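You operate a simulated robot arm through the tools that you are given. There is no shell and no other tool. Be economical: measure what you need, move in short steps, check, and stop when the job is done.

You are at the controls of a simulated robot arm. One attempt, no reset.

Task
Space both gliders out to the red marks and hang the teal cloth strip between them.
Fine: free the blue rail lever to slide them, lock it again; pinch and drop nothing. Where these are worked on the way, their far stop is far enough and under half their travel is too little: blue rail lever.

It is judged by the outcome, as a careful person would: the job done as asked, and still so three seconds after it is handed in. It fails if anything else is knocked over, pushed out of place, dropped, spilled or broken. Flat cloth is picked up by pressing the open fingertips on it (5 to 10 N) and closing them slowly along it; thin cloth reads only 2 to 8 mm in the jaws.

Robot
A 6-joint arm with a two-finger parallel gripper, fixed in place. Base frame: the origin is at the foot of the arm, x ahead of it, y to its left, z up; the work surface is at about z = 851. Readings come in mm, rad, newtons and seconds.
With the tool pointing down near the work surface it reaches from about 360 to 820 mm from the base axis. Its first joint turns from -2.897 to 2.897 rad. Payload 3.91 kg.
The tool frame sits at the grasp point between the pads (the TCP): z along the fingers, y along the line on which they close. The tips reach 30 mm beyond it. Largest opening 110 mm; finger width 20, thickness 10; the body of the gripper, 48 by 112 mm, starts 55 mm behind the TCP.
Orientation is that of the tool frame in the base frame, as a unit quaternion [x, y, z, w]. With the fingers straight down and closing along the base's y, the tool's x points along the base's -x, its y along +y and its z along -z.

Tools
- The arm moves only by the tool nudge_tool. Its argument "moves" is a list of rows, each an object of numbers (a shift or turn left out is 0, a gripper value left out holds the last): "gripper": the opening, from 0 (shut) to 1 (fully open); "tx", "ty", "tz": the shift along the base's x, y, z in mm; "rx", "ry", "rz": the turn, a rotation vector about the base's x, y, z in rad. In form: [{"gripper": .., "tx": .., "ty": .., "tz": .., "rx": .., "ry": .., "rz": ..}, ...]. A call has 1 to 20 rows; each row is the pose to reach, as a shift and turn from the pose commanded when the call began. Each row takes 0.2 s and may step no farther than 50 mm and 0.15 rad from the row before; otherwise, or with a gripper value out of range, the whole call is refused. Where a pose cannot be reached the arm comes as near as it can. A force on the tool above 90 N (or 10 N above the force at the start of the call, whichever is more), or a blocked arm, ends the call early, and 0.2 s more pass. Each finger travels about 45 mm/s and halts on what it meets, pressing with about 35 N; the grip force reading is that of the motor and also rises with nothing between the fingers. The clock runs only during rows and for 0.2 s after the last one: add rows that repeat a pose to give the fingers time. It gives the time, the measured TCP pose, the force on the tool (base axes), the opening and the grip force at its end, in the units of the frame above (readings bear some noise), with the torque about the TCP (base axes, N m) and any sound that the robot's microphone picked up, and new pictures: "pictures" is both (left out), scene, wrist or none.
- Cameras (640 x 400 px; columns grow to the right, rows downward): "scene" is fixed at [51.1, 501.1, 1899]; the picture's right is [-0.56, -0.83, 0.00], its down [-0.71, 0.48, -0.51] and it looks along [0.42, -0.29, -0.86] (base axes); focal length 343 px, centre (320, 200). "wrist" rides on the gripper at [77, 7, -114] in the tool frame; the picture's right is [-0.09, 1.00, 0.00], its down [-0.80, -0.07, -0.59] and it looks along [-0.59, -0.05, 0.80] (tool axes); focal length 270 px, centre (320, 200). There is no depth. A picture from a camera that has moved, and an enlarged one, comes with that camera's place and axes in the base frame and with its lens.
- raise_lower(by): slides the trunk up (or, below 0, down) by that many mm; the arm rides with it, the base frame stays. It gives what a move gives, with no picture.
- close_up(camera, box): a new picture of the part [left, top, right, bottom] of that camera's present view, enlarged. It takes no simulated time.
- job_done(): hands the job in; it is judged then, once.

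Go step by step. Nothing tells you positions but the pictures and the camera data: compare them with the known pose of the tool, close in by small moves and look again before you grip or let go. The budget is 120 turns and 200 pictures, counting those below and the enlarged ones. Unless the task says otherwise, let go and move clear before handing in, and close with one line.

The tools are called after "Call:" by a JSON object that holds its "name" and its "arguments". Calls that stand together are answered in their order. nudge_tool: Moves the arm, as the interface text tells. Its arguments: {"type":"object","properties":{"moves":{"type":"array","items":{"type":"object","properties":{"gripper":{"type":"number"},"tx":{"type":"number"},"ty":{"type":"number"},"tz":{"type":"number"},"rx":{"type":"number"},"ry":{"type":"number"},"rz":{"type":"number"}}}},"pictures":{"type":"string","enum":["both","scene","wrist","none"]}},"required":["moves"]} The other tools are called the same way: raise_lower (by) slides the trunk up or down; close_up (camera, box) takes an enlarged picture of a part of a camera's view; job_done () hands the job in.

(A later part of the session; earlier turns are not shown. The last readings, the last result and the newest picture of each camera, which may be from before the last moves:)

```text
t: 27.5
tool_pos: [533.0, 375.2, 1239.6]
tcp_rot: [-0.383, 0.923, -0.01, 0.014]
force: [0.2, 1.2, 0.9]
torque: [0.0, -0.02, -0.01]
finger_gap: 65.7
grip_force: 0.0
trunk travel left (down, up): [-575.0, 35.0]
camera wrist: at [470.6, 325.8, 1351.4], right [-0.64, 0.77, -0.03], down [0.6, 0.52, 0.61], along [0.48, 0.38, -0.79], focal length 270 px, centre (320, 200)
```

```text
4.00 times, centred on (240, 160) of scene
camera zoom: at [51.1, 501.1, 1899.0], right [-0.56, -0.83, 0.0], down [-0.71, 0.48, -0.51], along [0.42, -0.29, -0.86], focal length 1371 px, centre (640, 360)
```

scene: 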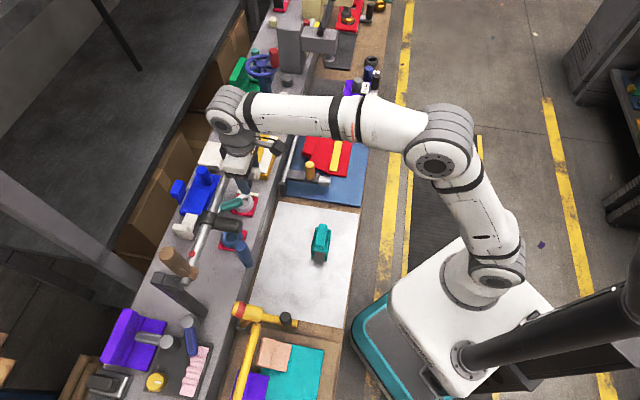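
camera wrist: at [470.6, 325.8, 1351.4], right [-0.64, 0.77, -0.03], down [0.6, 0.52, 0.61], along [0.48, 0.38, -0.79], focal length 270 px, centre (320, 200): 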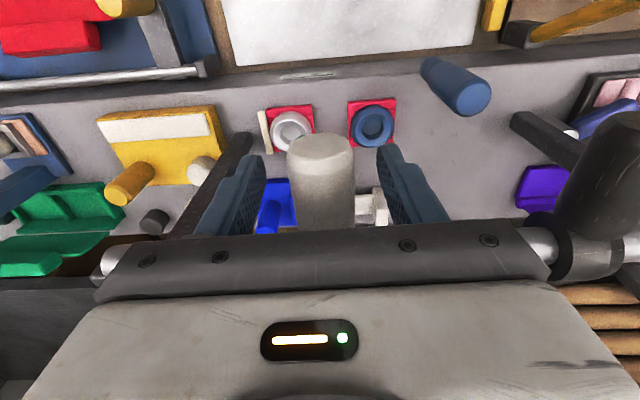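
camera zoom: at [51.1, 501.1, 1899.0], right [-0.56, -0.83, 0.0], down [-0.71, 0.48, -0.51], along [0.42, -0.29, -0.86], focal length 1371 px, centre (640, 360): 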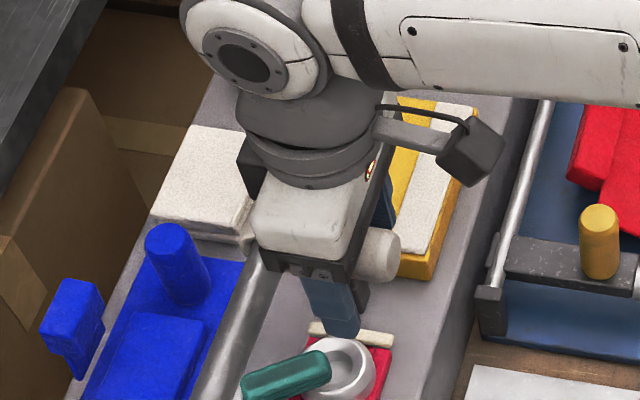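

The peg is between the fingers. Closing gently on it.

Call:
{"name": "nudge_tool", "arguments": {"moves": [{"gripper": 0.5}, {"gripper": 0.42}, {"gripper": 0.36}, {"gripper": 0.3}, {"gripper": 0.3}, {"gripper": 0.3}], "pictures": "wrist"}}

```text
t: 28.9
tool_pos: [533.2, 373.5, 1238.0]
tcp_rot: [-0.384, 0.923, -0.009, 0.013]
force: [-0.5, 0.5, 0.1]
torque: [0.01, 0.01, -0.07]
finger_gap: 33.5
grip_force: 0.1
trunk travel left (down, up): [-575.0, 35.0]
camera wrist: at [470.4, 326.1, 1351.5], right [-0.64, 0.77, -0.03], down [0.6, 0.52, 0.61], along [0.48, 0.38, -0.79], focal length 270 px, centre (320, 200)
```

wrist: 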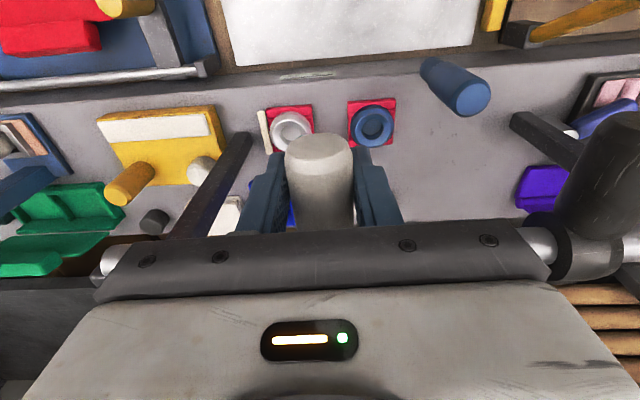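

The peg is caged at 33 mm gap with about 1 mm slack. Sliding it 60 mm toward the far mark.

Call:
{"name": "nudge_tool", "arguments": {"moves": [{"tx": 5, "ty": -5}, {"tx": 12, "ty": -12}, {"tx": 20, "ty": -20}, {"tx": 28, "ty": -28}, {"tx": 36, "ty": -36}, {"tx": 42, "ty": -42}, {"tx": 42, "ty": -42}]}}

Call:
{"name": "close_up", "arguments": {"camera": "scene", "box": [160, 100, 320, 200]}}

```text
t: 30.5
tool_pos: [572.7, 332.1, 1241.3]
tcp_rot: [-0.385, 0.923, -0.009, 0.012]
force: [-0.4, 0.7, 1.5]
torque: [-0.02, 0.02, -0.02]
finger_gap: 33.9
grip_force: 1.2
trunk travel left (down, up): [-575.0, 35.0]
camera wrist: at [510.0, 284.7, 1354.2], right [-0.64, 0.76, -0.03], down [0.6, 0.52, 0.61], along [0.48, 0.38, -0.79], focal length 270 px, centre (320, 200)
```

scene: 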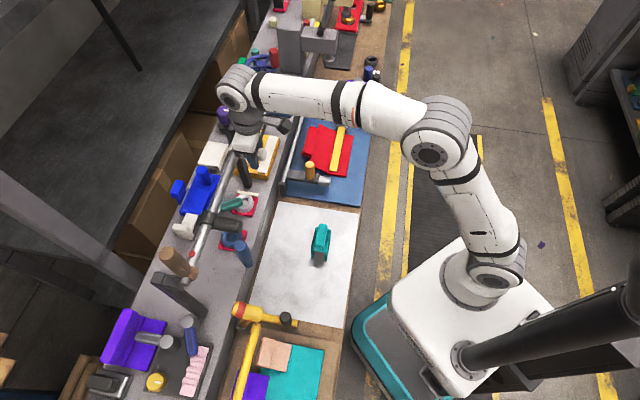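
wrist: 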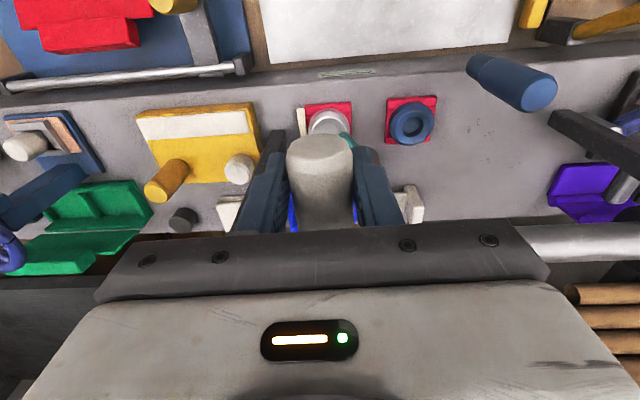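

```text
4.00 times, centred on (240, 150) of scene
camera zoom: at [51.1, 501.1, 1899.0], right [-0.56, -0.83, 0.0], down [-0.71, 0.48, -0.51], along [0.42, -0.29, -0.86], focal length 1371 px, centre (640, 400)
```

zoom: 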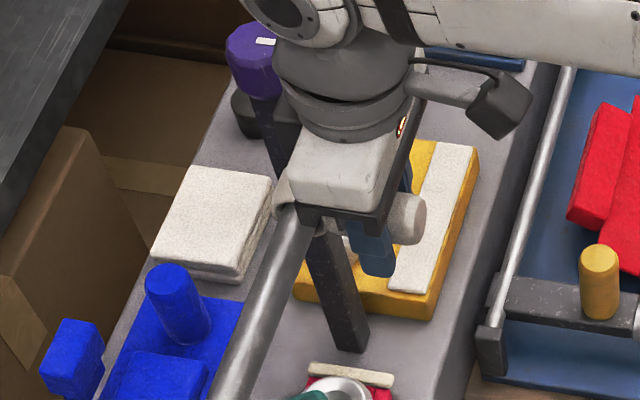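

It slides freely with the rail unlocked. I'll release and back off to see how the collar sits relative to the red mark.

Call:
{"name": "nudge_tool", "arguments": {"moves": [{"gripper": 0.4}, {"gripper": 0.5}, {"gripper": 0.55, "tz": 40}, {"gripper": 0.55, "tz": 85}, {"gripper": 0.55, "tx": -30, "ty": -30, "tz": 105}, {"gripper": 0.55, "tx": -60, "ty": -60, "tz": 105}, {"gripper": 0.55, "tx": -90, "ty": -90, "tz": 105}, {"gripper": 0.55, "tx": -90, "ty": -90, "tz": 105}]}}

Call:
{"name": "close_up", "arguments": {"camera": "scene", "box": [200, 115, 280, 165]}}

```text
t: 32.3
tool_pos: [482.1, 245.8, 1345.4]
tcp_rot: [-0.383, 0.923, -0.011, 0.012]
force: [-0.2, -0.6, -1.0]
torque: [0.04, 0.02, -0.03]
finger_gap: 60.5
grip_force: 0.0
trunk travel left (down, up): [-575.0, 35.0]
camera wrist: at [420.2, 196.7, 1458.7], right [-0.64, 0.77, -0.03], down [0.6, 0.52, 0.61], along [0.48, 0.38, -0.79], focal length 270 px, centre (320, 200)
```

scene: 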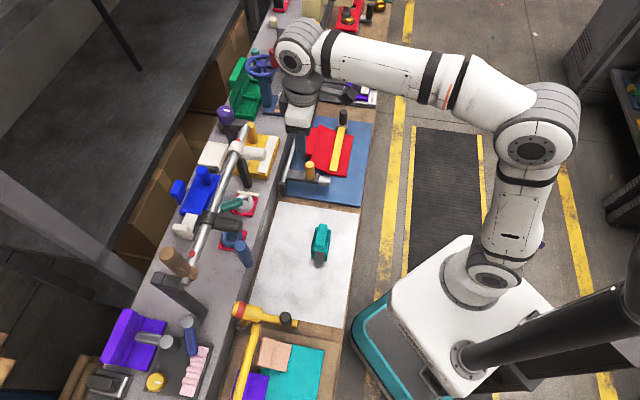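
wrist: 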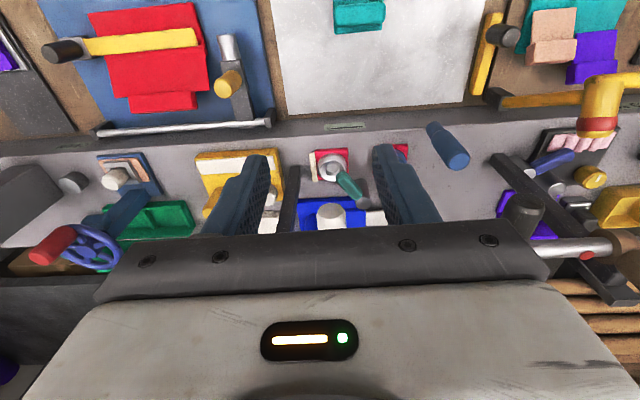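

```text
8.00 times, centred on (240, 140) of scene
camera zoom: at [51.1, 501.1, 1899.0], right [-0.56, -0.83, 0.0], down [-0.71, 0.48, -0.51], along [0.42, -0.29, -0.86], focal length 2742 px, centre (960, 680)
```

zoom: 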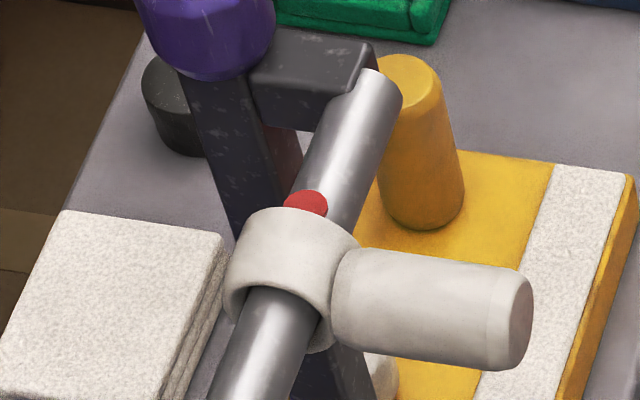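

The collar centre is about 17–18 mm short of the mark. I'll re-cage the peg and push it the rest.

Call:
{"name": "nudge_tool", "arguments": {"moves": [{"tx": 30, "ty": 30}, {"tx": 60, "ty": 60}, {"tx": 90, "ty": 90}, {"tx": 90, "ty": 90, "tz": -45}, {"tx": 90, "ty": 90, "tz": -105}, {"tx": 90, "ty": 90, "tz": -105, "gripper": 0.4}, {"tx": 90, "ty": 90, "tz": -105, "gripper": 0.3}, {"tx": 90, "ty": 90, "tz": -105, "gripper": 0.3}, {"tx": 96, "ty": 84, "tz": -105, "gripper": 0.3}, {"tx": 102.7, "ty": 77.3, "tz": -105, "gripper": 0.3}, {"tx": 102.7, "ty": 77.3, "tz": -105, "gripper": 0.3}], "pictures": "none"}}

```text
refused: row 5 steps farther than a row can; nothing moved
```

Call:
{"name": "nudge_tool", "arguments": {"moves": [{"tx": 30, "ty": 30}, {"tx": 60, "ty": 60}, {"tx": 90, "ty": 90}, {"tx": 90, "ty": 90, "tz": -35}, {"tx": 90, "ty": 90, "tz": -70}, {"tx": 90, "ty": 90, "tz": -105}, {"tx": 90, "ty": 90, "tz": -105, "gripper": 0.4}, {"tx": 90, "ty": 90, "tz": -105, "gripper": 0.3}, {"tx": 90, "ty": 90, "tz": -105, "gripper": 0.3}, {"tx": 96, "ty": 84, "tz": -105, "gripper": 0.3}, {"tx": 102.7, "ty": 77.3, "tz": -105, "gripper": 0.3}, {"tx": 102.7, "ty": 77.3, "tz": -105, "gripper": 0.3}], "pictures": "none"}}

```text
t: 34.9
tool_pos: [587.0, 321.9, 1241.1]
tcp_rot: [-0.384, 0.923, -0.01, 0.012]
force: [-1.4, 1.0, 1.4]
torque: [0.01, 0.01, -0.05]
finger_gap: 33.8
grip_force: 1.0
trunk travel left (down, up): [-575.0, 35.0]
```

Now at e≈-187. Releasing and backing off to check.

Call:
{"name": "nudge_tool", "arguments": {"moves": [{"gripper": 0.4}, {"gripper": 0.5}, {"gripper": 0.55, "tz": 40}, {"gripper": 0.55, "tz": 85}, {"gripper": 0.55, "tx": -30, "ty": -30, "tz": 105}, {"gripper": 0.55, "tx": -60, "ty": -60, "tz": 105}, {"gripper": 0.55, "tx": -90, "ty": -90, "tz": 105}, {"gripper": 0.55, "tx": -90, "ty": -90, "tz": 105}], "pictures": "none"}}

Call:
{"name": "close_up", "arguments": {"camera": "scene", "box": [200, 115, 280, 165]}}

Call:
{"name": "close_up", "arguments": {"camera": "scene", "box": [160, 200, 256, 260]}}

```text
t: 36.7
tool_pos: [496.4, 229.7, 1344.9]
tcp_rot: [-0.384, 0.923, -0.009, 0.014]
force: [0.2, -0.3, 0.0]
torque: [0.02, 0.0, -0.03]
finger_gap: 60.5
grip_force: 0.1
trunk travel left (down, up): [-575.0, 35.0]
```

```text
8.00 times, centred on (240, 140) of scene
camera zoom: at [51.1, 501.1, 1899.0], right [-0.56, -0.83, 0.0], down [-0.71, 0.48, -0.51], along [0.42, -0.29, -0.86], focal length 2742 px, centre (960, 680)
```

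zoom: 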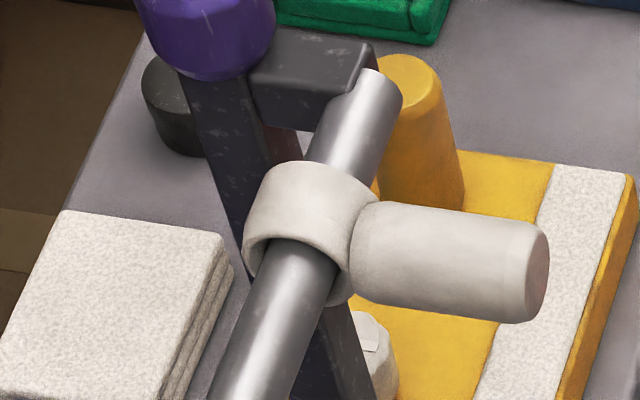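

```text
6.67 times, centred on (208, 230) of scene
camera zoom: at [51.1, 501.1, 1899.0], right [-0.56, -0.83, 0.0], down [-0.71, 0.48, -0.51], along [0.42, -0.29, -0.86], focal length 2285 px, centre (1067, 0)
```

zoom: 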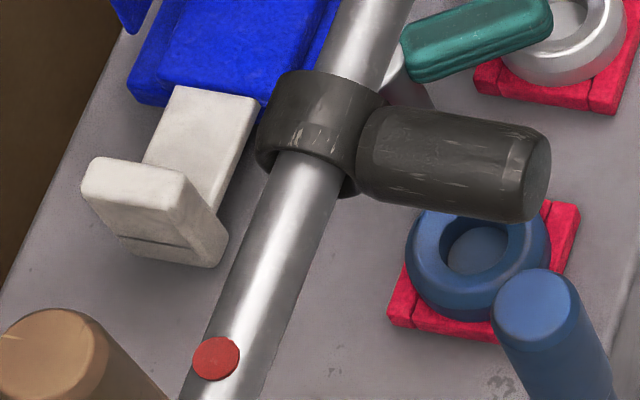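

The white collar now covers the far mark, centred. Next is the black glider.

Call:
{"name": "nudge_tool", "arguments": {"moves": [{"tx": -24, "ty": 36}, {"tx": -48, "ty": 73}, {"tx": -72, "ty": 109}, {"tx": -96, "ty": 145}, {"tx": -120, "ty": 182}, {"tx": -120, "ty": 182}], "pictures": "wrist"}}

```text
t: 38.1
tool_pos: [377.0, 412.7, 1345.3]
tcp_rot: [-0.384, 0.923, -0.009, 0.012]
force: [-0.3, 0.3, 0.3]
torque: [-0.01, -0.01, -0.01]
finger_gap: 60.5
grip_force: 0.0
trunk travel left (down, up): [-575.0, 35.0]
camera wrist: at [314.0, 365.3, 1458.2], right [-0.64, 0.77, -0.03], down [0.6, 0.52, 0.61], along [0.48, 0.38, -0.79], focal length 270 px, centre (320, 200)
```

wrist: 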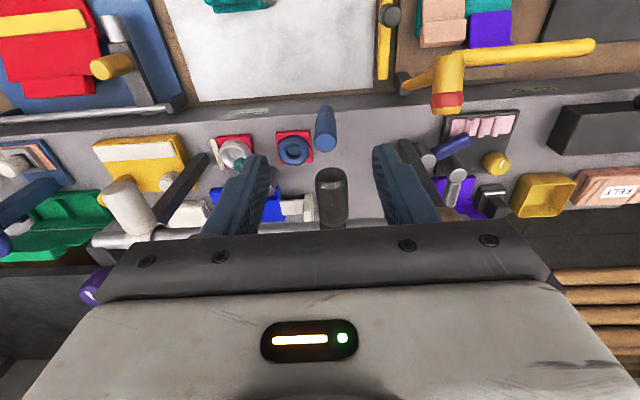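

The black peg is at e≈25. I'll move over it, descend and cage it.

Call:
{"name": "nudge_tool", "arguments": {"moves": [{"tx": 26, "ty": 26}, {"tx": 53, "ty": 53}, {"tx": 53, "ty": 53, "tz": -35}, {"tx": 53, "ty": 53, "tz": -70}, {"tx": 53, "ty": 53, "tz": -105}, {"tx": 53, "ty": 53, "tz": -105, "gripper": 0.4}, {"tx": 53, "ty": 53, "tz": -105, "gripper": 0.3}, {"tx": 53, "ty": 53, "tz": -105, "gripper": 0.3}], "pictures": "wrist"}}

```text
t: 39.9
tool_pos: [428.7, 467.9, 1241.1]
tcp_rot: [-0.384, 0.923, -0.01, 0.013]
force: [-2.1, 0.2, -0.1]
torque: [-0.01, -0.03, -0.01]
finger_gap: 33.6
grip_force: 0.9
trunk travel left (down, up): [-575.0, 35.0]
camera wrist: at [366.4, 418.9, 1354.8], right [-0.64, 0.77, -0.03], down [0.6, 0.52, 0.61], along [0.48, 0.38, -0.79], focal length 270 px, centre (320, 200)
```

wrist: 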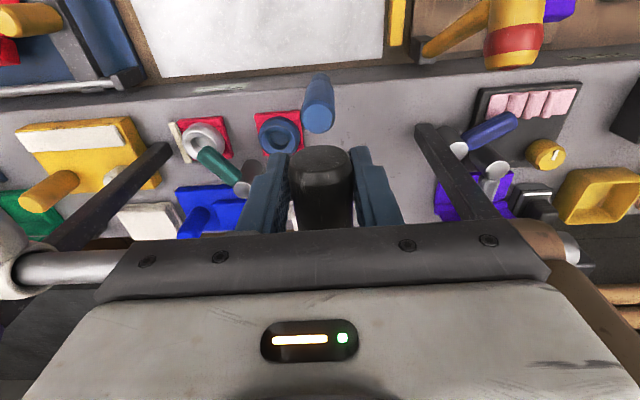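

Caged. Sliding it 80 mm toward the near mark.

Call:
{"name": "nudge_tool", "arguments": {"moves": [{"tx": -5, "ty": 5}, {"tx": -13, "ty": 13}, {"tx": -22, "ty": 22}, {"tx": -31, "ty": 31}, {"tx": -40, "ty": 40}, {"tx": -48, "ty": 48}, {"tx": -56.5, "ty": 56.5}, {"tx": -56.5, "ty": 56.5}], "pictures": "wrist"}}

```text
t: 41.7
tool_pos: [372.7, 522.5, 1241.6]
tcp_rot: [-0.383, 0.924, -0.01, 0.013]
force: [1.6, -1.5, -0.7]
torque: [-0.01, 0.02, -0.03]
finger_gap: 33.6
grip_force: 0.3
trunk travel left (down, up): [-575.0, 35.0]
camera wrist: at [309.3, 473.5, 1354.4], right [-0.64, 0.77, -0.03], down [0.6, 0.52, 0.61], along [0.48, 0.38, -0.79], focal length 270 px, centre (320, 200)
```

wrist: 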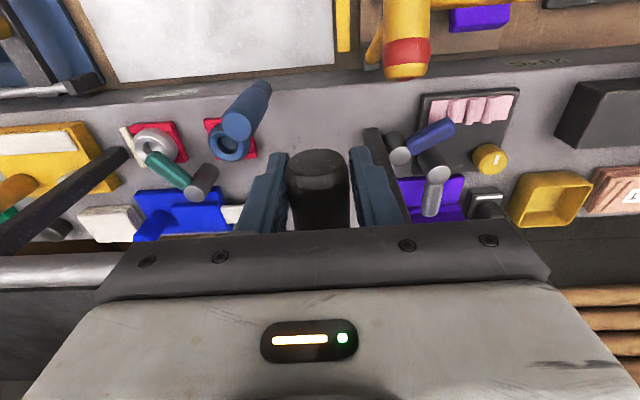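

Now I'll release, lift and back off, then check against the mark.

Call:
{"name": "nudge_tool", "arguments": {"moves": [{"gripper": 0.4}, {"gripper": 0.5}, {"gripper": 0.55, "tz": 40}, {"gripper": 0.55, "tz": 85}, {"gripper": 0.55, "tx": -30, "ty": -30, "tz": 105}, {"gripper": 0.55, "tx": -60, "ty": -60, "tz": 105}, {"gripper": 0.55, "tx": -90, "ty": -90, "tz": 105}, {"gripper": 0.55, "tx": -90, "ty": -90, "tz": 105}], "pictures": "none"}}

Call:
{"name": "close_up", "arguments": {"camera": "scene", "box": [160, 220, 256, 280]}}

Call:
{"name": "close_up", "arguments": {"camera": "wrist", "box": [200, 100, 480, 275]}}

```text
t: 43.5
tool_pos: [281.8, 430.4, 1345.8]
tcp_rot: [-0.384, 0.923, -0.01, 0.012]
force: [-0.3, -0.1, -0.3]
torque: [0.0, 0.02, -0.02]
finger_gap: 60.3
grip_force: 0.1
trunk travel left (down, up): [-575.0, 35.0]
```

```text
6.67 times, centred on (208, 250) of scene
camera zoom: at [51.1, 501.1, 1899.0], right [-0.56, -0.83, 0.0], down [-0.71, 0.48, -0.51], along [0.42, -0.29, -0.86], focal length 2285 px, centre (1067, -133)
```

zoom: 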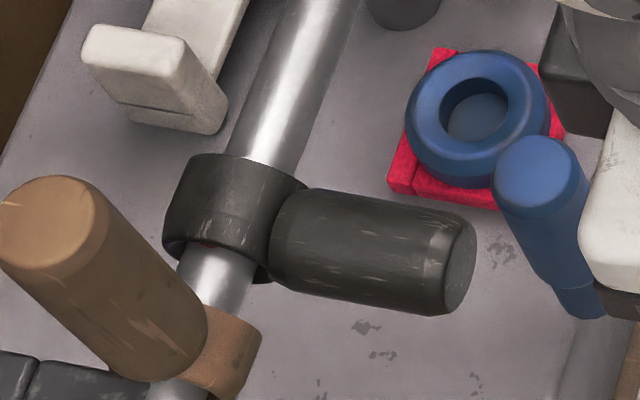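

```text
2.29 times, centred on (340, 188) of wrist
camera zoom: at [219.3, 381.4, 1458.4], right [-0.64, 0.77, -0.03], down [0.6, 0.52, 0.61], along [0.48, 0.38, -0.79], focal length 618 px, centre (274, 229)
```

zoom: 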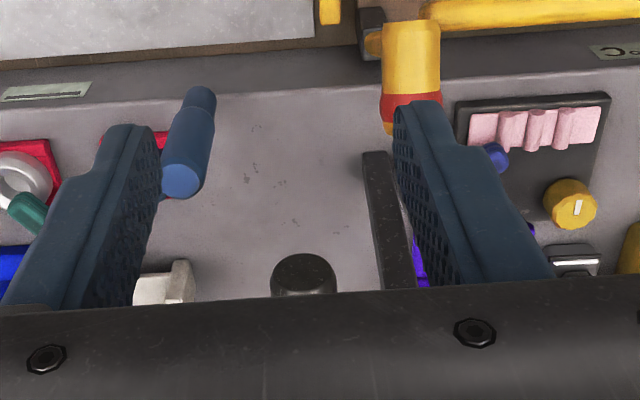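

The black collar covers the mark but sits roughly 7 mm short of centre. I'll nudge it once more.

Call:
{"name": "nudge_tool", "arguments": {"moves": [{"tx": 30, "ty": 30}, {"tx": 60, "ty": 60}, {"tx": 90, "ty": 90}, {"tx": 90, "ty": 90, "tz": -35}, {"tx": 90, "ty": 90, "tz": -70}, {"tx": 90, "ty": 90, "tz": -105}, {"tx": 90, "ty": 90, "tz": -105, "gripper": 0.4}, {"tx": 90, "ty": 90, "tz": -105, "gripper": 0.3}, {"tx": 90, "ty": 90, "tz": -105, "gripper": 0.3}, {"tx": 87, "ty": 93, "tz": -105, "gripper": 0.3}, {"tx": 84.6, "ty": 95.4, "tz": -105, "gripper": 0.3}, {"tx": 84.6, "ty": 95.4, "tz": -105, "gripper": 0.3}], "pictures": "none"}}

Call:
{"name": "nudge_tool", "arguments": {"moves": [{"gripper": 0.4}, {"gripper": 0.5}, {"gripper": 0.55, "tz": 40}, {"gripper": 0.55, "tz": 85}, {"gripper": 0.55, "tx": -30, "ty": -30, "tz": 105}, {"gripper": 0.55, "tx": -60, "ty": -60, "tz": 105}, {"gripper": 0.55, "tx": -90, "ty": -90, "tz": 105}, {"gripper": 0.55, "tx": -90, "ty": -90, "tz": 105}], "pictures": "none"}}

Call:
{"name": "close_up", "arguments": {"camera": "scene", "box": [160, 220, 256, 280]}}

```text
t: 46.1
tool_pos: [366.6, 527.6, 1241.0]
tcp_rot: [-0.383, 0.924, -0.01, 0.012]
force: [2.0, -0.6, 0.7]
torque: [-0.04, 0.03, -0.02]
finger_gap: 34.0
grip_force: 1.1
trunk travel left (down, up): [-575.0, 35.0]
```

```text
t: 47.9
tool_pos: [275.0, 437.6, 1346.0]
tcp_rot: [-0.384, 0.923, -0.01, 0.012]
force: [0.0, 0.4, 0.3]
torque: [-0.02, 0.0, 0.03]
finger_gap: 60.5
grip_force: 0.0
trunk travel left (down, up): [-575.0, 35.0]
```

```text
6.67 times, centred on (208, 250) of scene
camera zoom: at [51.1, 501.1, 1899.0], right [-0.56, -0.83, 0.0], down [-0.71, 0.48, -0.51], along [0.42, -0.29, -0.86], focal length 2285 px, centre (1067, -133)
```

zoom: 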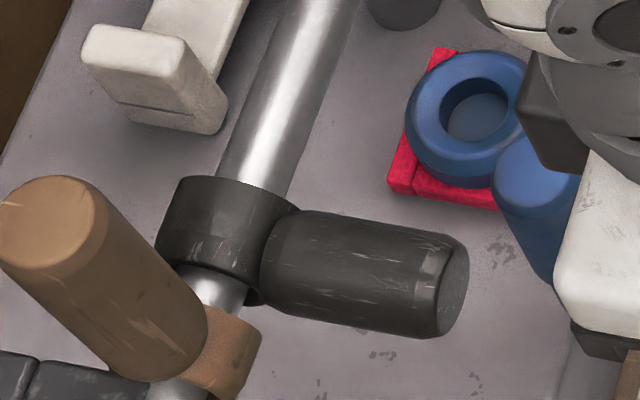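

The black collar is now centred over the near mark. Next I'll re-lock the lever, starting by moving round to its other side with the fingers closed.

Call:
{"name": "nudge_tool", "arguments": {"moves": [{"tx": -10, "ty": 10, "rz": -0.14, "gripper": 0}, {"tx": -20, "ty": 24, "rz": -0.28, "gripper": 0}, {"tx": -32, "ty": 44, "rz": -0.42, "gripper": 0}, {"tx": -44, "ty": 66, "rz": -0.56, "gripper": 0}, {"tx": -54, "ty": 90, "rz": -0.7, "gripper": 0}, {"tx": -62, "ty": 114, "rz": -0.84, "gripper": 0}, {"tx": -66, "ty": 138, "rz": -0.98, "gripper": 0}, {"tx": -66, "ty": 160, "rz": -1.12, "gripper": 0}, {"tx": -65, "ty": 180, "rz": -1.26, "gripper": 0}, {"tx": -64, "ty": 192, "rz": -1.4, "gripper": 0}, {"tx": -63, "ty": 199, "rz": -1.54, "gripper": 0}, {"tx": -63, "ty": 199, "rz": -1.571, "gripper": 0}, {"tx": -63, "ty": 199, "rz": -1.571, "gripper": 0}], "pictures": "none"}}

```text
t: 50.7
tool_pos: [213.5, 637.9, 1344.5]
tcp_rot: [0.382, 0.924, -0.015, 0.002]
force: [0.1, -0.6, -1.0]
torque: [0.01, -0.04, -0.02]
finger_gap: 0.0
grip_force: 34.8
trunk travel left (down, up): [-575.0, 35.0]
```

Call:
{"name": "nudge_tool", "arguments": {"moves": [{"tx": 17, "ty": 17, "tz": -30}, {"tx": 34, "ty": 34, "tz": -60}, {"tx": 34, "ty": 34, "tz": -105}, {"tx": 34, "ty": 34, "tz": -150}, {"tx": 34, "ty": 34, "tz": -195}, {"tx": 34, "ty": 34, "tz": -240}, {"tx": 34, "ty": 34, "tz": -255}, {"tx": 34, "ty": 34, "tz": -255}], "pictures": "both"}}

```text
t: 52.5
tool_pos: [247.5, 668.2, 1086.7]
tcp_rot: [0.381, 0.924, -0.016, 0.002]
force: [0.4, -0.8, 0.0]
torque: [-0.01, 0.04, -0.02]
finger_gap: 0.0
grip_force: 34.8
out of reach, approached as far as the arm can: row 1, 2
trunk travel left (down, up): [-575.0, 35.0]
camera wrist: at [198.7, 731.5, 1199.6], right [0.77, 0.64, -0.03], down [0.52, -0.6, 0.61], along [0.38, -0.48, -0.79], focal length 270 px, centre (320, 200)
```

scene: 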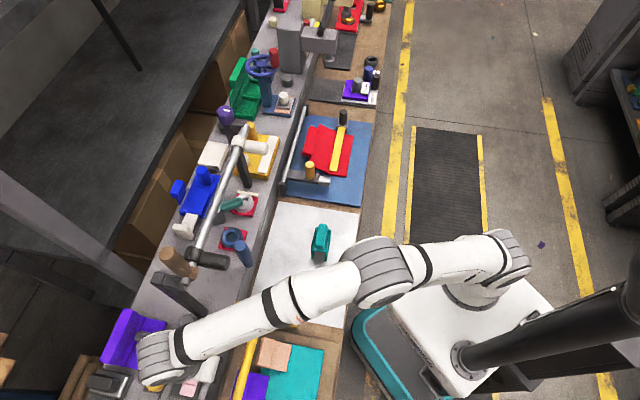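
wrist: 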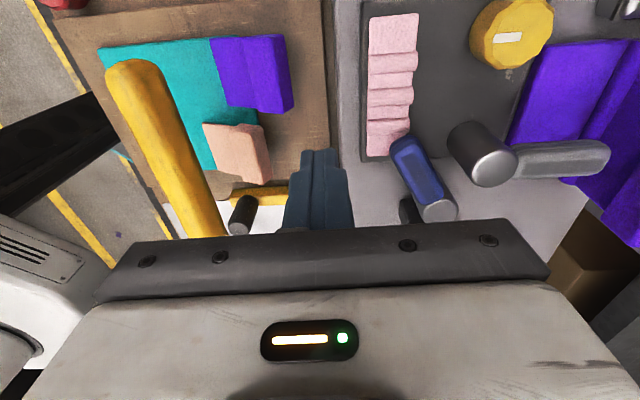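

The lever is at about 58°; pivot and tip are confirmed. I'll move the closed fingers above the bar's far (+n/+e) side.

Call:
{"name": "nudge_tool", "arguments": {"moves": [{"tx": 24, "ty": 20, "tz": -10}, {"tx": 48, "ty": 40, "tz": -20}, {"tx": 72.5, "ty": 60.5, "tz": -30}, {"tx": 72.5, "ty": 60.5, "tz": -30}], "pictures": "wrist"}}

```text
t: 53.5
tool_pos: [314.2, 713.4, 1059.8]
tcp_rot: [0.382, 0.924, -0.019, 0.001]
force: [0.3, 0.2, 0.3]
torque: [-0.05, 0.05, 0.0]
finger_gap: 0.1
grip_force: 35.2
out of reach, approached as far as the arm can: row 3, 4
trunk travel left (down, up): [-575.0, 35.0]
camera wrist: at [266.3, 776.7, 1172.5], right [0.77, 0.64, -0.03], down [0.52, -0.59, 0.61], along [0.37, -0.48, -0.79], focal length 270 px, centre (320, 200)
```

wrist: 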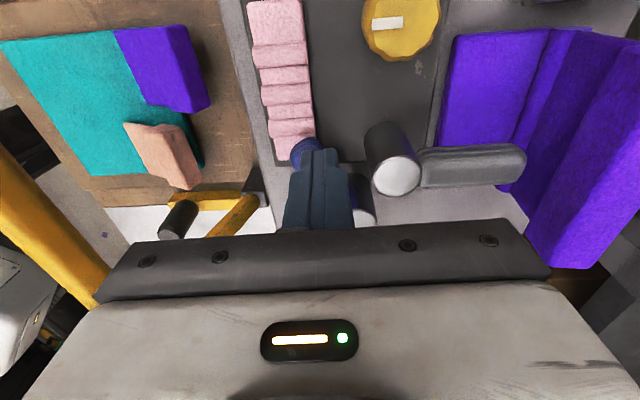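

The vertical tool is at its reach limit, so I'll lean the tool's top back toward me (pointing outward) and then descend.

Call:
{"name": "nudge_tool", "arguments": {"moves": [{"rx": 0.07, "ry": -0.07}, {"rx": 0.14, "ry": -0.14}, {"tx": -2, "ty": -2, "rx": 0.212, "ry": -0.212}, {"tx": -2, "ty": -2, "rx": 0.212, "ry": -0.212}], "pictures": "wrist"}}

```text
t: 54.5
tool_pos: [325.8, 761.1, 1085.6]
tcp_rot: [0.381, 0.916, 0.112, 0.059]
force: [0.4, -0.2, -0.2]
torque: [-0.01, -0.02, 0.01]
finger_gap: 0.2
grip_force: 34.6
out of reach, approached as far as the arm can: row 1, 2, 3
trunk travel left (down, up): [-575.0, 35.0]
camera wrist: at [254.1, 801.8, 1196.0], right [0.74, 0.62, 0.25], down [0.4, -0.71, 0.57], along [0.54, -0.33, -0.78], focal length 270 px, centre (320, 200)
```

wrist: 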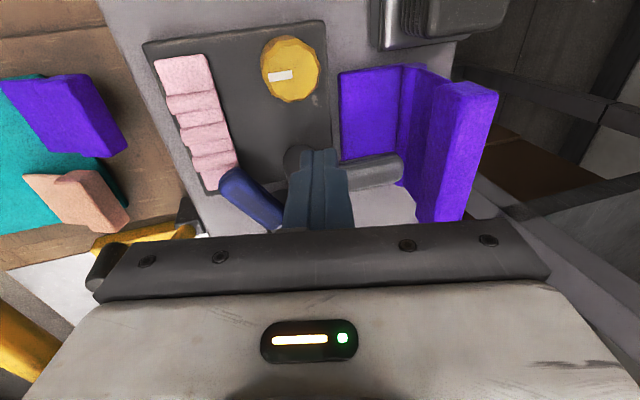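

Call:
{"name": "nudge_tool", "arguments": {"moves": [{}, {}], "pictures": "none"}}

```text
t: 55.1
tool_pos: [326.1, 759.6, 1086.4]
tcp_rot: [0.382, 0.915, 0.113, 0.059]
force: [-0.1, -0.6, 0.5]
torque: [-0.03, 0.02, 0.0]
finger_gap: 0.0
grip_force: 35.2
trunk travel left (down, up): [-575.0, 35.0]
```

Call:
{"name": "nudge_tool", "arguments": {"moves": [{"tx": -8.5, "ty": -34}, {"tx": -8.5, "ty": -34, "tz": -20}, {"tx": -8.5, "ty": -34, "tz": -20}], "pictures": "wrist"}}

```text
t: 55.9
tool_pos: [300.3, 675.3, 1044.4]
tcp_rot: [0.379, 0.915, 0.123, 0.058]
force: [-0.8, 0.0, 0.9]
torque: [0.0, 0.02, 0.03]
finger_gap: 0.0
grip_force: 34.8
out of reach, approached as far as the arm can: row 1
trunk travel left (down, up): [-575.0, 35.0]
camera wrist: at [228.3, 714.3, 1155.8], right [0.74, 0.62, 0.27], down [0.4, -0.72, 0.57], along [0.55, -0.31, -0.78], focal length 270 px, centre (320, 200)
```

wrist: 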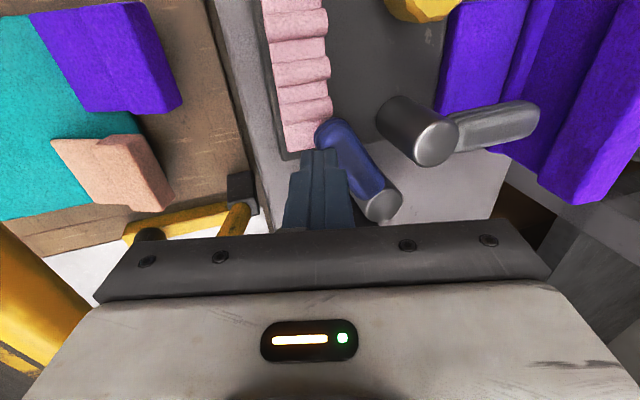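

Call:
{"name": "nudge_tool", "arguments": {"moves": [{"tz": 20}, {"tz": 20}, {"tz": 20}], "pictures": "none"}}

```text
t: 56.7
tool_pos: [303.2, 674.5, 1063.9]
tcp_rot: [0.38, 0.915, 0.123, 0.06]
force: [0.4, -0.2, -0.2]
torque: [0.01, -0.02, 0.03]
finger_gap: 0.0
grip_force: 34.7
trunk travel left (down, up): [-575.0, 35.0]
```

Stable and consistent now. Moving outward in small steps above the lever, then looking.

Call:
{"name": "nudge_tool", "arguments": {"moves": [{"tx": 4, "ty": 13}, {"tx": 7, "ty": 26}, {"tx": 11, "ty": 39}, {"tx": 15, "ty": 51}, {"tx": 15, "ty": 51}], "pictures": "wrist"}}

```text
t: 57.9
tool_pos: [317.9, 722.9, 1061.8]
tcp_rot: [0.38, 0.915, 0.122, 0.058]
force: [-0.2, -0.3, 0.2]
torque: [-0.03, 0.02, 0.0]
finger_gap: 0.2
grip_force: 35.3
trunk travel left (down, up): [-575.0, 35.0]
camera wrist: at [244.8, 762.5, 1173.2], right [0.74, 0.62, 0.27], down [0.4, -0.72, 0.57], along [0.54, -0.31, -0.78], focal length 270 px, centre (320, 200)
```

wrist: 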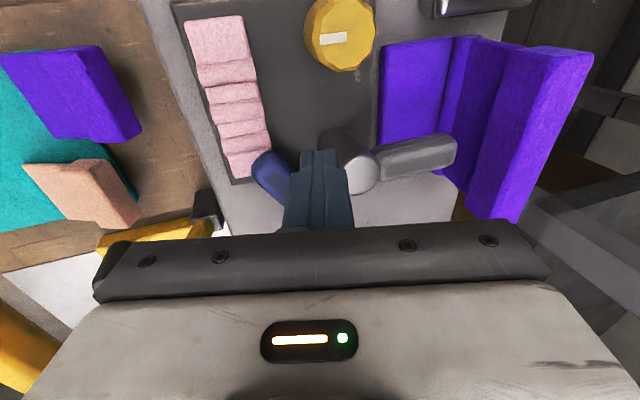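

Call:
{"name": "nudge_tool", "arguments": {"moves": [{"tx": 1, "ty": 2, "tz": -25}, {"tx": 1, "ty": 2, "tz": -51}, {"tx": 1, "ty": 2, "tz": -51}], "pictures": "wrist"}}

```text
t: 58.7
tool_pos: [315.8, 726.2, 1012.5]
tcp_rot: [0.381, 0.915, 0.122, 0.059]
force: [-0.9, -0.4, -0.2]
torque: [-0.02, 0.0, 0.01]
finger_gap: 0.0
grip_force: 34.5
trunk travel left (down, up): [-575.0, 35.0]
camera wrist: at [242.6, 765.3, 1124.0], right [0.74, 0.62, 0.27], down [0.4, -0.72, 0.57], along [0.54, -0.31, -0.78], focal length 270 px, centre (320, 200)
```

wrist: 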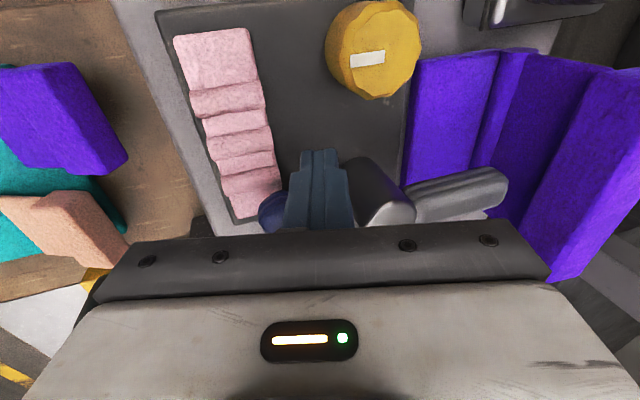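

In place with no contact. Sweeping the lever back along its arc.

Call:
{"name": "nudge_tool", "arguments": {"moves": [{"tx": 7.5, "ty": -11}, {"tx": 4, "ty": -19}, {"tx": 0, "ty": -27, "rx": -0.03, "ry": -0.03}, {"tx": -2, "ty": -37, "rx": -0.06, "ry": -0.06}, {"tx": -4.5, "ty": -46.5, "rx": -0.09, "ry": -0.09}, {"tx": -4, "ty": -56, "rx": -0.12, "ry": -0.12}, {"tx": -3.5, "ty": -66, "rx": -0.14, "ry": -0.14}, {"tx": -3.5, "ty": -66, "rx": -0.14, "ry": -0.14}], "pictures": "wrist"}}

```text
t: 60.5
tool_pos: [313.7, 661.5, 1011.4]
tcp_rot: [0.365, 0.915, 0.085, 0.15]
force: [-1.5, 1.7, -2.2]
torque: [0.06, 0.04, 0.0]
finger_gap: 0.0
grip_force: 35.1
trunk travel left (down, up): [-575.0, 35.0]
camera wrist: at [226.7, 714.9, 1104.7], right [0.7, 0.66, 0.28], down [0.31, -0.63, 0.71], along [0.64, -0.41, -0.64], focal length 270 px, centre (320, 200)
```

wrist: 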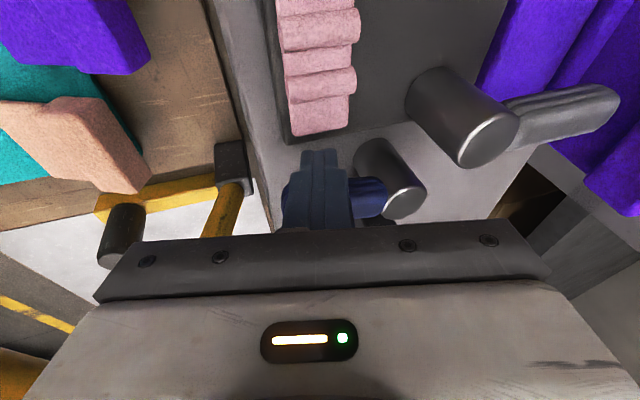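

Call:
{"name": "nudge_tool", "arguments": {"moves": [{"tx": 2, "ty": -7}, {"tx": 4, "ty": -13}, {"tx": 6, "ty": -19}, {"tx": 9, "ty": -22}, {"tx": 12, "ty": -25}, {"tx": 14, "ty": -27}, {"tx": 14, "ty": -27}], "pictures": "wrist"}}

```text
t: 62.1
tool_pos: [319.1, 645.9, 1012.3]
tcp_rot: [0.359, 0.917, 0.093, 0.149]
force: [-36.5, 63.7, 4.7]
torque: [1.53, 1.02, 0.83]
finger_gap: 0.0
grip_force: 35.0
trunk travel left (down, up): [-575.0, 35.0]
camera wrist: at [230.5, 697.2, 1105.5], right [0.69, 0.66, 0.29], down [0.31, -0.64, 0.7], along [0.65, -0.4, -0.65], focal length 270 px, centre (320, 200)
```

wrist: 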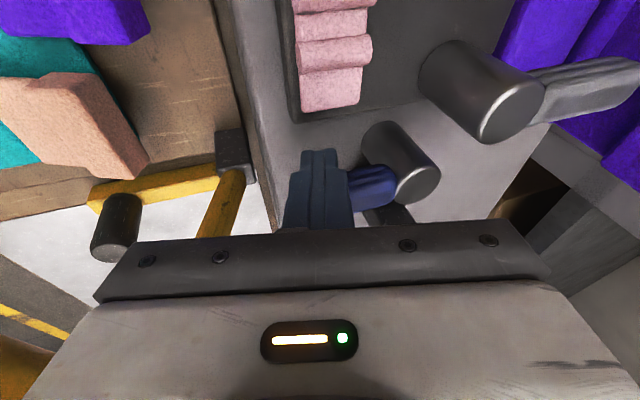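

About 73 N resistance: the lever is back at its start stop. I'll back off, rise, and check it.

Call:
{"name": "nudge_tool", "arguments": {"moves": [{"tx": -10, "ty": 10}, {"tx": -16, "ty": 16, "tz": 10}, {"tx": -16, "ty": 16, "tz": 55}, {"tx": -16, "ty": 16, "tz": 100}, {"tx": -16, "ty": 16, "tz": 145}, {"tx": -22, "ty": 10, "tz": 190}, {"tx": -32, "ty": 0, "tz": 235}, {"tx": -42, "ty": -10, "tz": 280}, {"tx": -50, "ty": -18, "tz": 325}, {"tx": -50, "ty": -18, "tz": 325}]}}

Call:
{"name": "close_up", "arguments": {"camera": "wrist", "box": [200, 30, 480, 205]}}

```text
t: 64.3
tool_pos: [278.0, 615.2, 1337.0]
tcp_rot: [0.366, 0.915, 0.083, 0.15]
force: [0.6, 0.0, 0.0]
torque: [-0.03, 0.0, 0.01]
finger_gap: 0.1
grip_force: 34.9
trunk travel left (down, up): [-575.0, 35.0]
camera wrist: at [190.8, 667.8, 1430.0], right [0.7, 0.66, 0.28], down [0.31, -0.63, 0.71], along [0.64, -0.41, -0.64], focal length 270 px, centre (320, 200)
```

scene: 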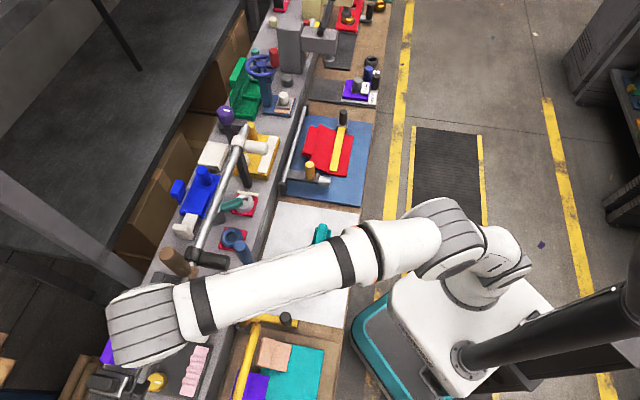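
wrist: 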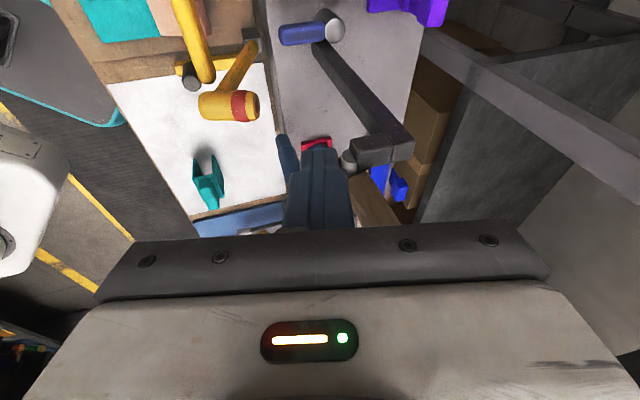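

```text
2.29 times, centred on (340, 118) of wrist
camera zoom: at [190.8, 667.8, 1430.0], right [0.7, 0.66, 0.28], down [0.31, -0.63, 0.71], along [0.64, -0.41, -0.64], focal length 618 px, centre (274, 389)
```

zoom: 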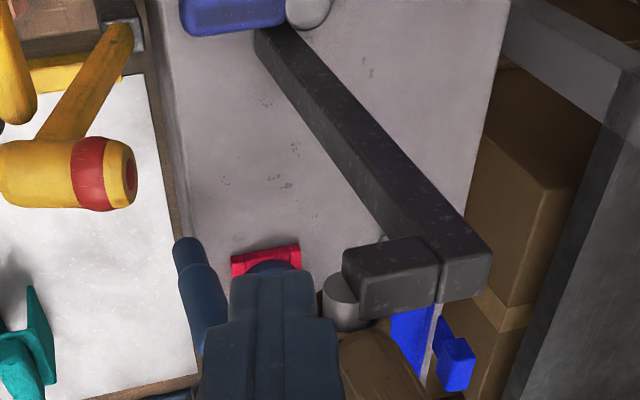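

The lever is back in its original locked position. Now I'll go to the teal strip, straightening the tool on the way.

Call:
{"name": "nudge_tool", "arguments": {"moves": [{"tx": 0, "ty": -40, "rx": -0.014, "ry": 0.113}, {"tx": 0, "ty": -80, "rx": -0.028, "ry": 0.226}, {"tx": 10, "ty": -120, "rx": -0.042, "ry": 0.338}, {"tx": 28, "ty": -160, "rx": -0.042, "ry": 0.338}, {"tx": 48, "ty": -200, "tz": -10, "rx": -0.042, "ry": 0.338}, {"tx": 68, "ty": -240, "tz": -30, "rx": -0.042, "ry": 0.338}, {"tx": 88, "ty": -275, "tz": -60, "rx": -0.042, "ry": 0.338}, {"tx": 104, "ty": -305, "tz": -95, "rx": -0.042, "ry": 0.338}, {"tx": 120, "ty": -335, "tz": -130, "rx": -0.042, "ry": 0.338}, {"tx": 130, "ty": -357, "tz": -170, "rx": -0.042, "ry": 0.338}, {"tx": 130, "ty": -357, "tz": -210, "rx": -0.042, "ry": 0.338}, {"tx": 130, "ty": -357, "tz": -250, "rx": -0.042, "ry": 0.338, "gripper": 0.8}, {"tx": 130, "ty": -357, "tz": -250, "rx": -0.042, "ry": 0.338, "gripper": 0.8}], "pictures": "wrist"}}

Call:
{"name": "close_up", "arguments": {"camera": "wrist", "box": [220, 30, 420, 155]}}

Call:
{"name": "close_up", "arguments": {"camera": "scene", "box": [280, 210, 360, 260]}}

```text
refused: row 7 steps farther than a row can; nothing moved
```

```text
3.20 times, centred on (320, 92) of wrist
camera zoom: at [190.8, 667.8, 1430.0], right [0.7, 0.66, 0.28], down [0.31, -0.63, 0.71], along [0.64, -0.41, -0.64], focal length 865 px, centre (320, 544)
```

zoom: 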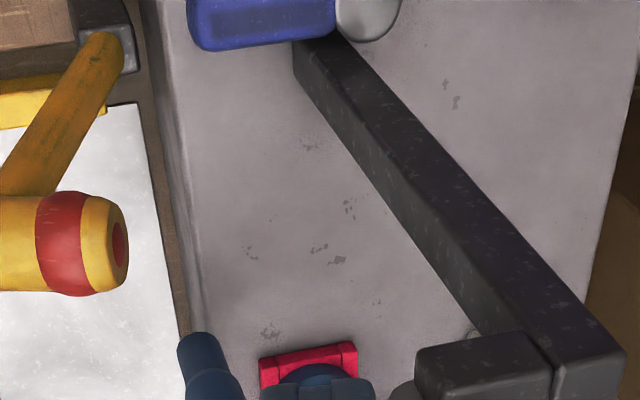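

```text
8.00 times, centred on (320, 235) of scene
camera zoom: at [51.1, 501.1, 1899.0], right [-0.56, -0.83, 0.0], down [-0.71, 0.48, -0.51], along [0.42, -0.29, -0.86], focal length 2742 px, centre (320, -80)
```

zoom: 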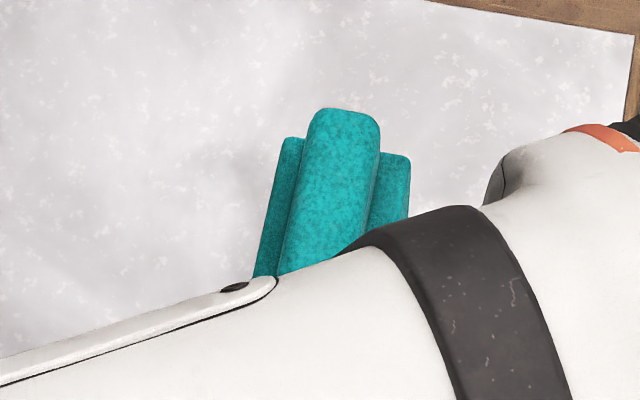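

Call:
{"name": "nudge_tool", "arguments": {"moves": [{"tx": 0, "ty": -40, "rx": -0.014, "ry": 0.113}, {"tx": 0, "ty": -80, "rx": -0.028, "ry": 0.226}, {"tx": 10, "ty": -120, "rx": -0.042, "ry": 0.338}, {"tx": 26, "ty": -158, "rx": -0.042, "ry": 0.338}, {"tx": 44, "ty": -196, "tz": -10, "rx": -0.042, "ry": 0.338}, {"tx": 60, "ty": -230, "tz": -35, "rx": -0.042, "ry": 0.338}, {"tx": 75, "ty": -260, "tz": -65, "rx": -0.042, "ry": 0.338}, {"tx": 90, "ty": -288, "tz": -95, "rx": -0.042, "ry": 0.338}, {"tx": 105, "ty": -314, "tz": -125, "rx": -0.042, "ry": 0.338}, {"tx": 120, "ty": -338, "tz": -155, "rx": -0.042, "ry": 0.338}, {"tx": 130, "ty": -357, "tz": -190, "rx": -0.042, "ry": 0.338}, {"tx": 130, "ty": -357, "tz": -220, "rx": -0.042, "ry": 0.338, "gripper": 0.8}, {"tx": 130, "ty": -357, "tz": -250, "rx": -0.042, "ry": 0.338, "gripper": 0.8}, {"tx": 130, "ty": -357, "tz": -250, "rx": -0.042, "ry": 0.338, "gripper": 0.8}], "pictures": "both"}}

Call:
{"name": "close_up", "arguments": {"camera": "wrist", "box": [220, 70, 420, 195]}}

Call:
{"name": "close_up", "arguments": {"camera": "scene", "box": [280, 210, 360, 260]}}

```text
t: 67.3
tool_pos: [409.3, 256.8, 1087.4]
tcp_rot: [0.37, 0.929, 0.002, 0.0]
force: [-0.7, -0.5, 0.4]
torque: [0.02, -0.01, 0.0]
finger_gap: 68.5
grip_force: 0.0
trunk travel left (down, up): [-575.0, 35.0]
camera wrist: at [358.0, 314.1, 1201.9], right [0.75, 0.66, 0.01], down [0.53, -0.6, 0.59], along [0.4, -0.44, -0.8], focal length 270 px, centre (320, 200)
```

scene: 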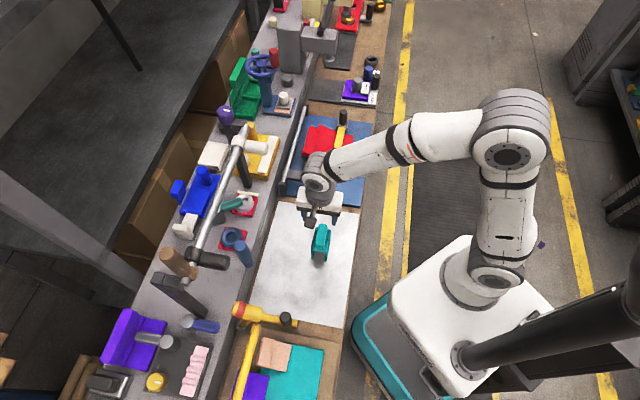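
wrist: 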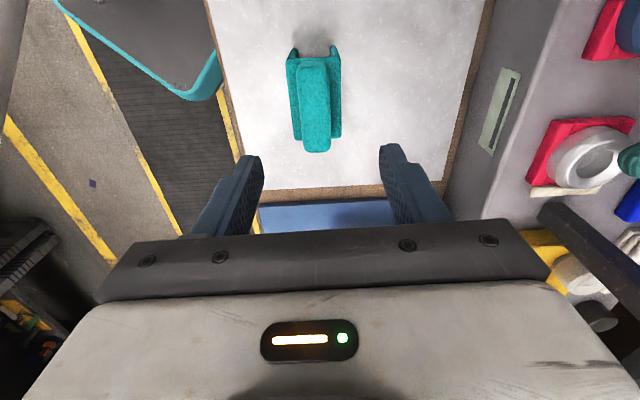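

```text
3.20 times, centred on (320, 132) of wrist
camera zoom: at [358.0, 314.1, 1201.9], right [0.75, 0.66, 0.01], down [0.53, -0.6, 0.59], along [0.4, -0.44, -0.8], focal length 865 px, centre (320, 416)
```

zoom: 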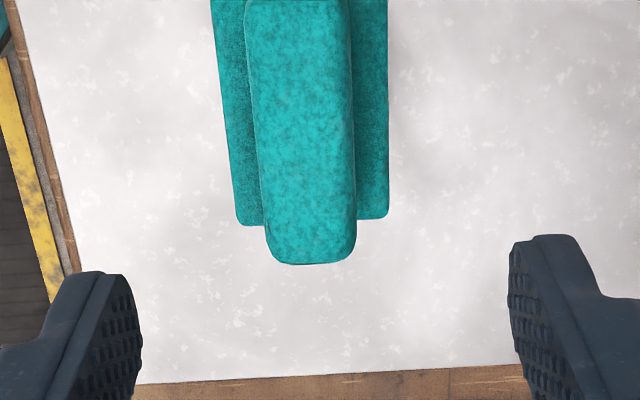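

```text
8.00 times, centred on (320, 235) of scene
camera zoom: at [51.1, 501.1, 1899.0], right [-0.56, -0.83, 0.0], down [-0.71, 0.48, -0.51], along [0.42, -0.29, -0.86], focal length 2742 px, centre (320, -80)
```

zoom: 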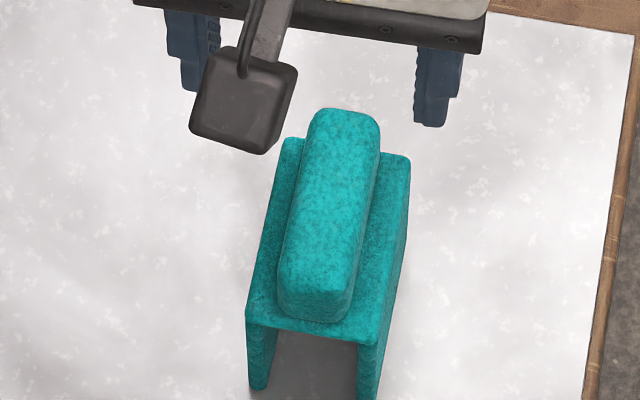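

The strip's ridge is triangulated: centred at n≈466, e≈-122, 80 mm long, top at z≈930, aligned with the rail. I'll straddle it, stopping just above first.

Call:
{"name": "nudge_tool", "arguments": {"moves": [{"tx": 7.2, "ty": -13.6, "tz": -40, "rz": -0.028}, {"tx": 7.2, "ty": -13.6, "tz": -80, "rz": -0.028}, {"tx": 7.2, "ty": -13.6, "tz": -110, "rz": -0.028}, {"tx": 7.2, "ty": -13.6, "tz": -110, "rz": -0.028, "gripper": 0.65}, {"tx": 7.2, "ty": -13.6, "tz": -110, "rz": -0.028, "gripper": 0.65}]}}

Call:
{"name": "close_up", "arguments": {"camera": "scene", "box": [280, 200, 360, 250]}}

```text
t: 68.5
tool_pos: [418.7, 246.3, 977.4]
tcp_rot: [0.383, 0.924, 0.002, 0.0]
force: [0.0, -0.2, 0.9]
torque: [0.01, 0.0, -0.02]
finger_gap: 71.3
grip_force: 0.1
trunk travel left (down, up): [-575.0, 35.0]
camera wrist: at [368.1, 305.3, 1091.5], right [0.77, 0.64, 0.01], down [0.51, -0.62, 0.59], along [0.38, -0.45, -0.8], focal length 270 px, centre (320, 200)
```

scene: 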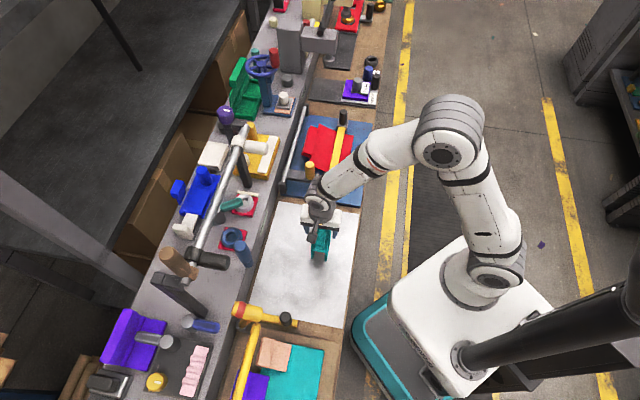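
wrist: 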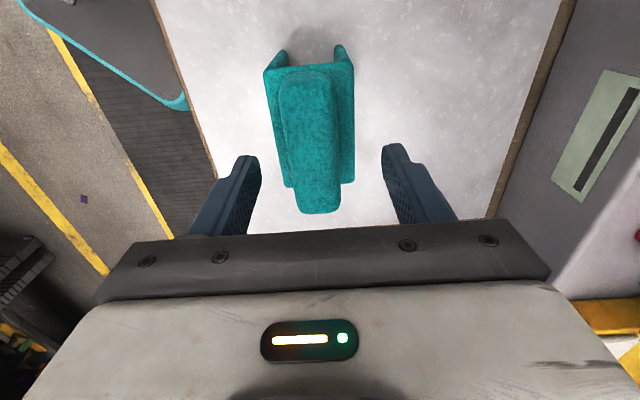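

```text
8.00 times, centred on (320, 225) of scene
camera zoom: at [51.1, 501.1, 1899.0], right [-0.56, -0.83, 0.0], down [-0.71, 0.48, -0.51], along [0.42, -0.29, -0.86], focal length 2742 px, centre (320, 0)
```

zoom: 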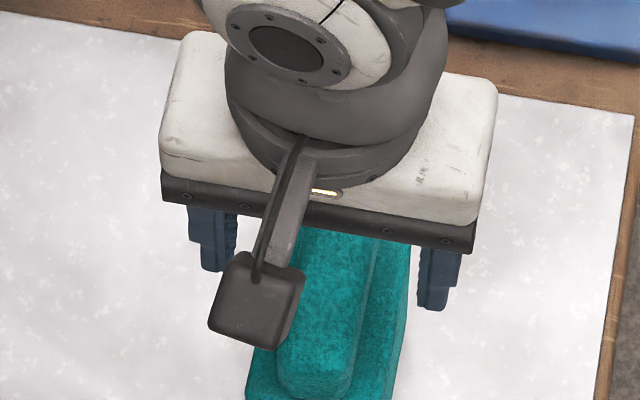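

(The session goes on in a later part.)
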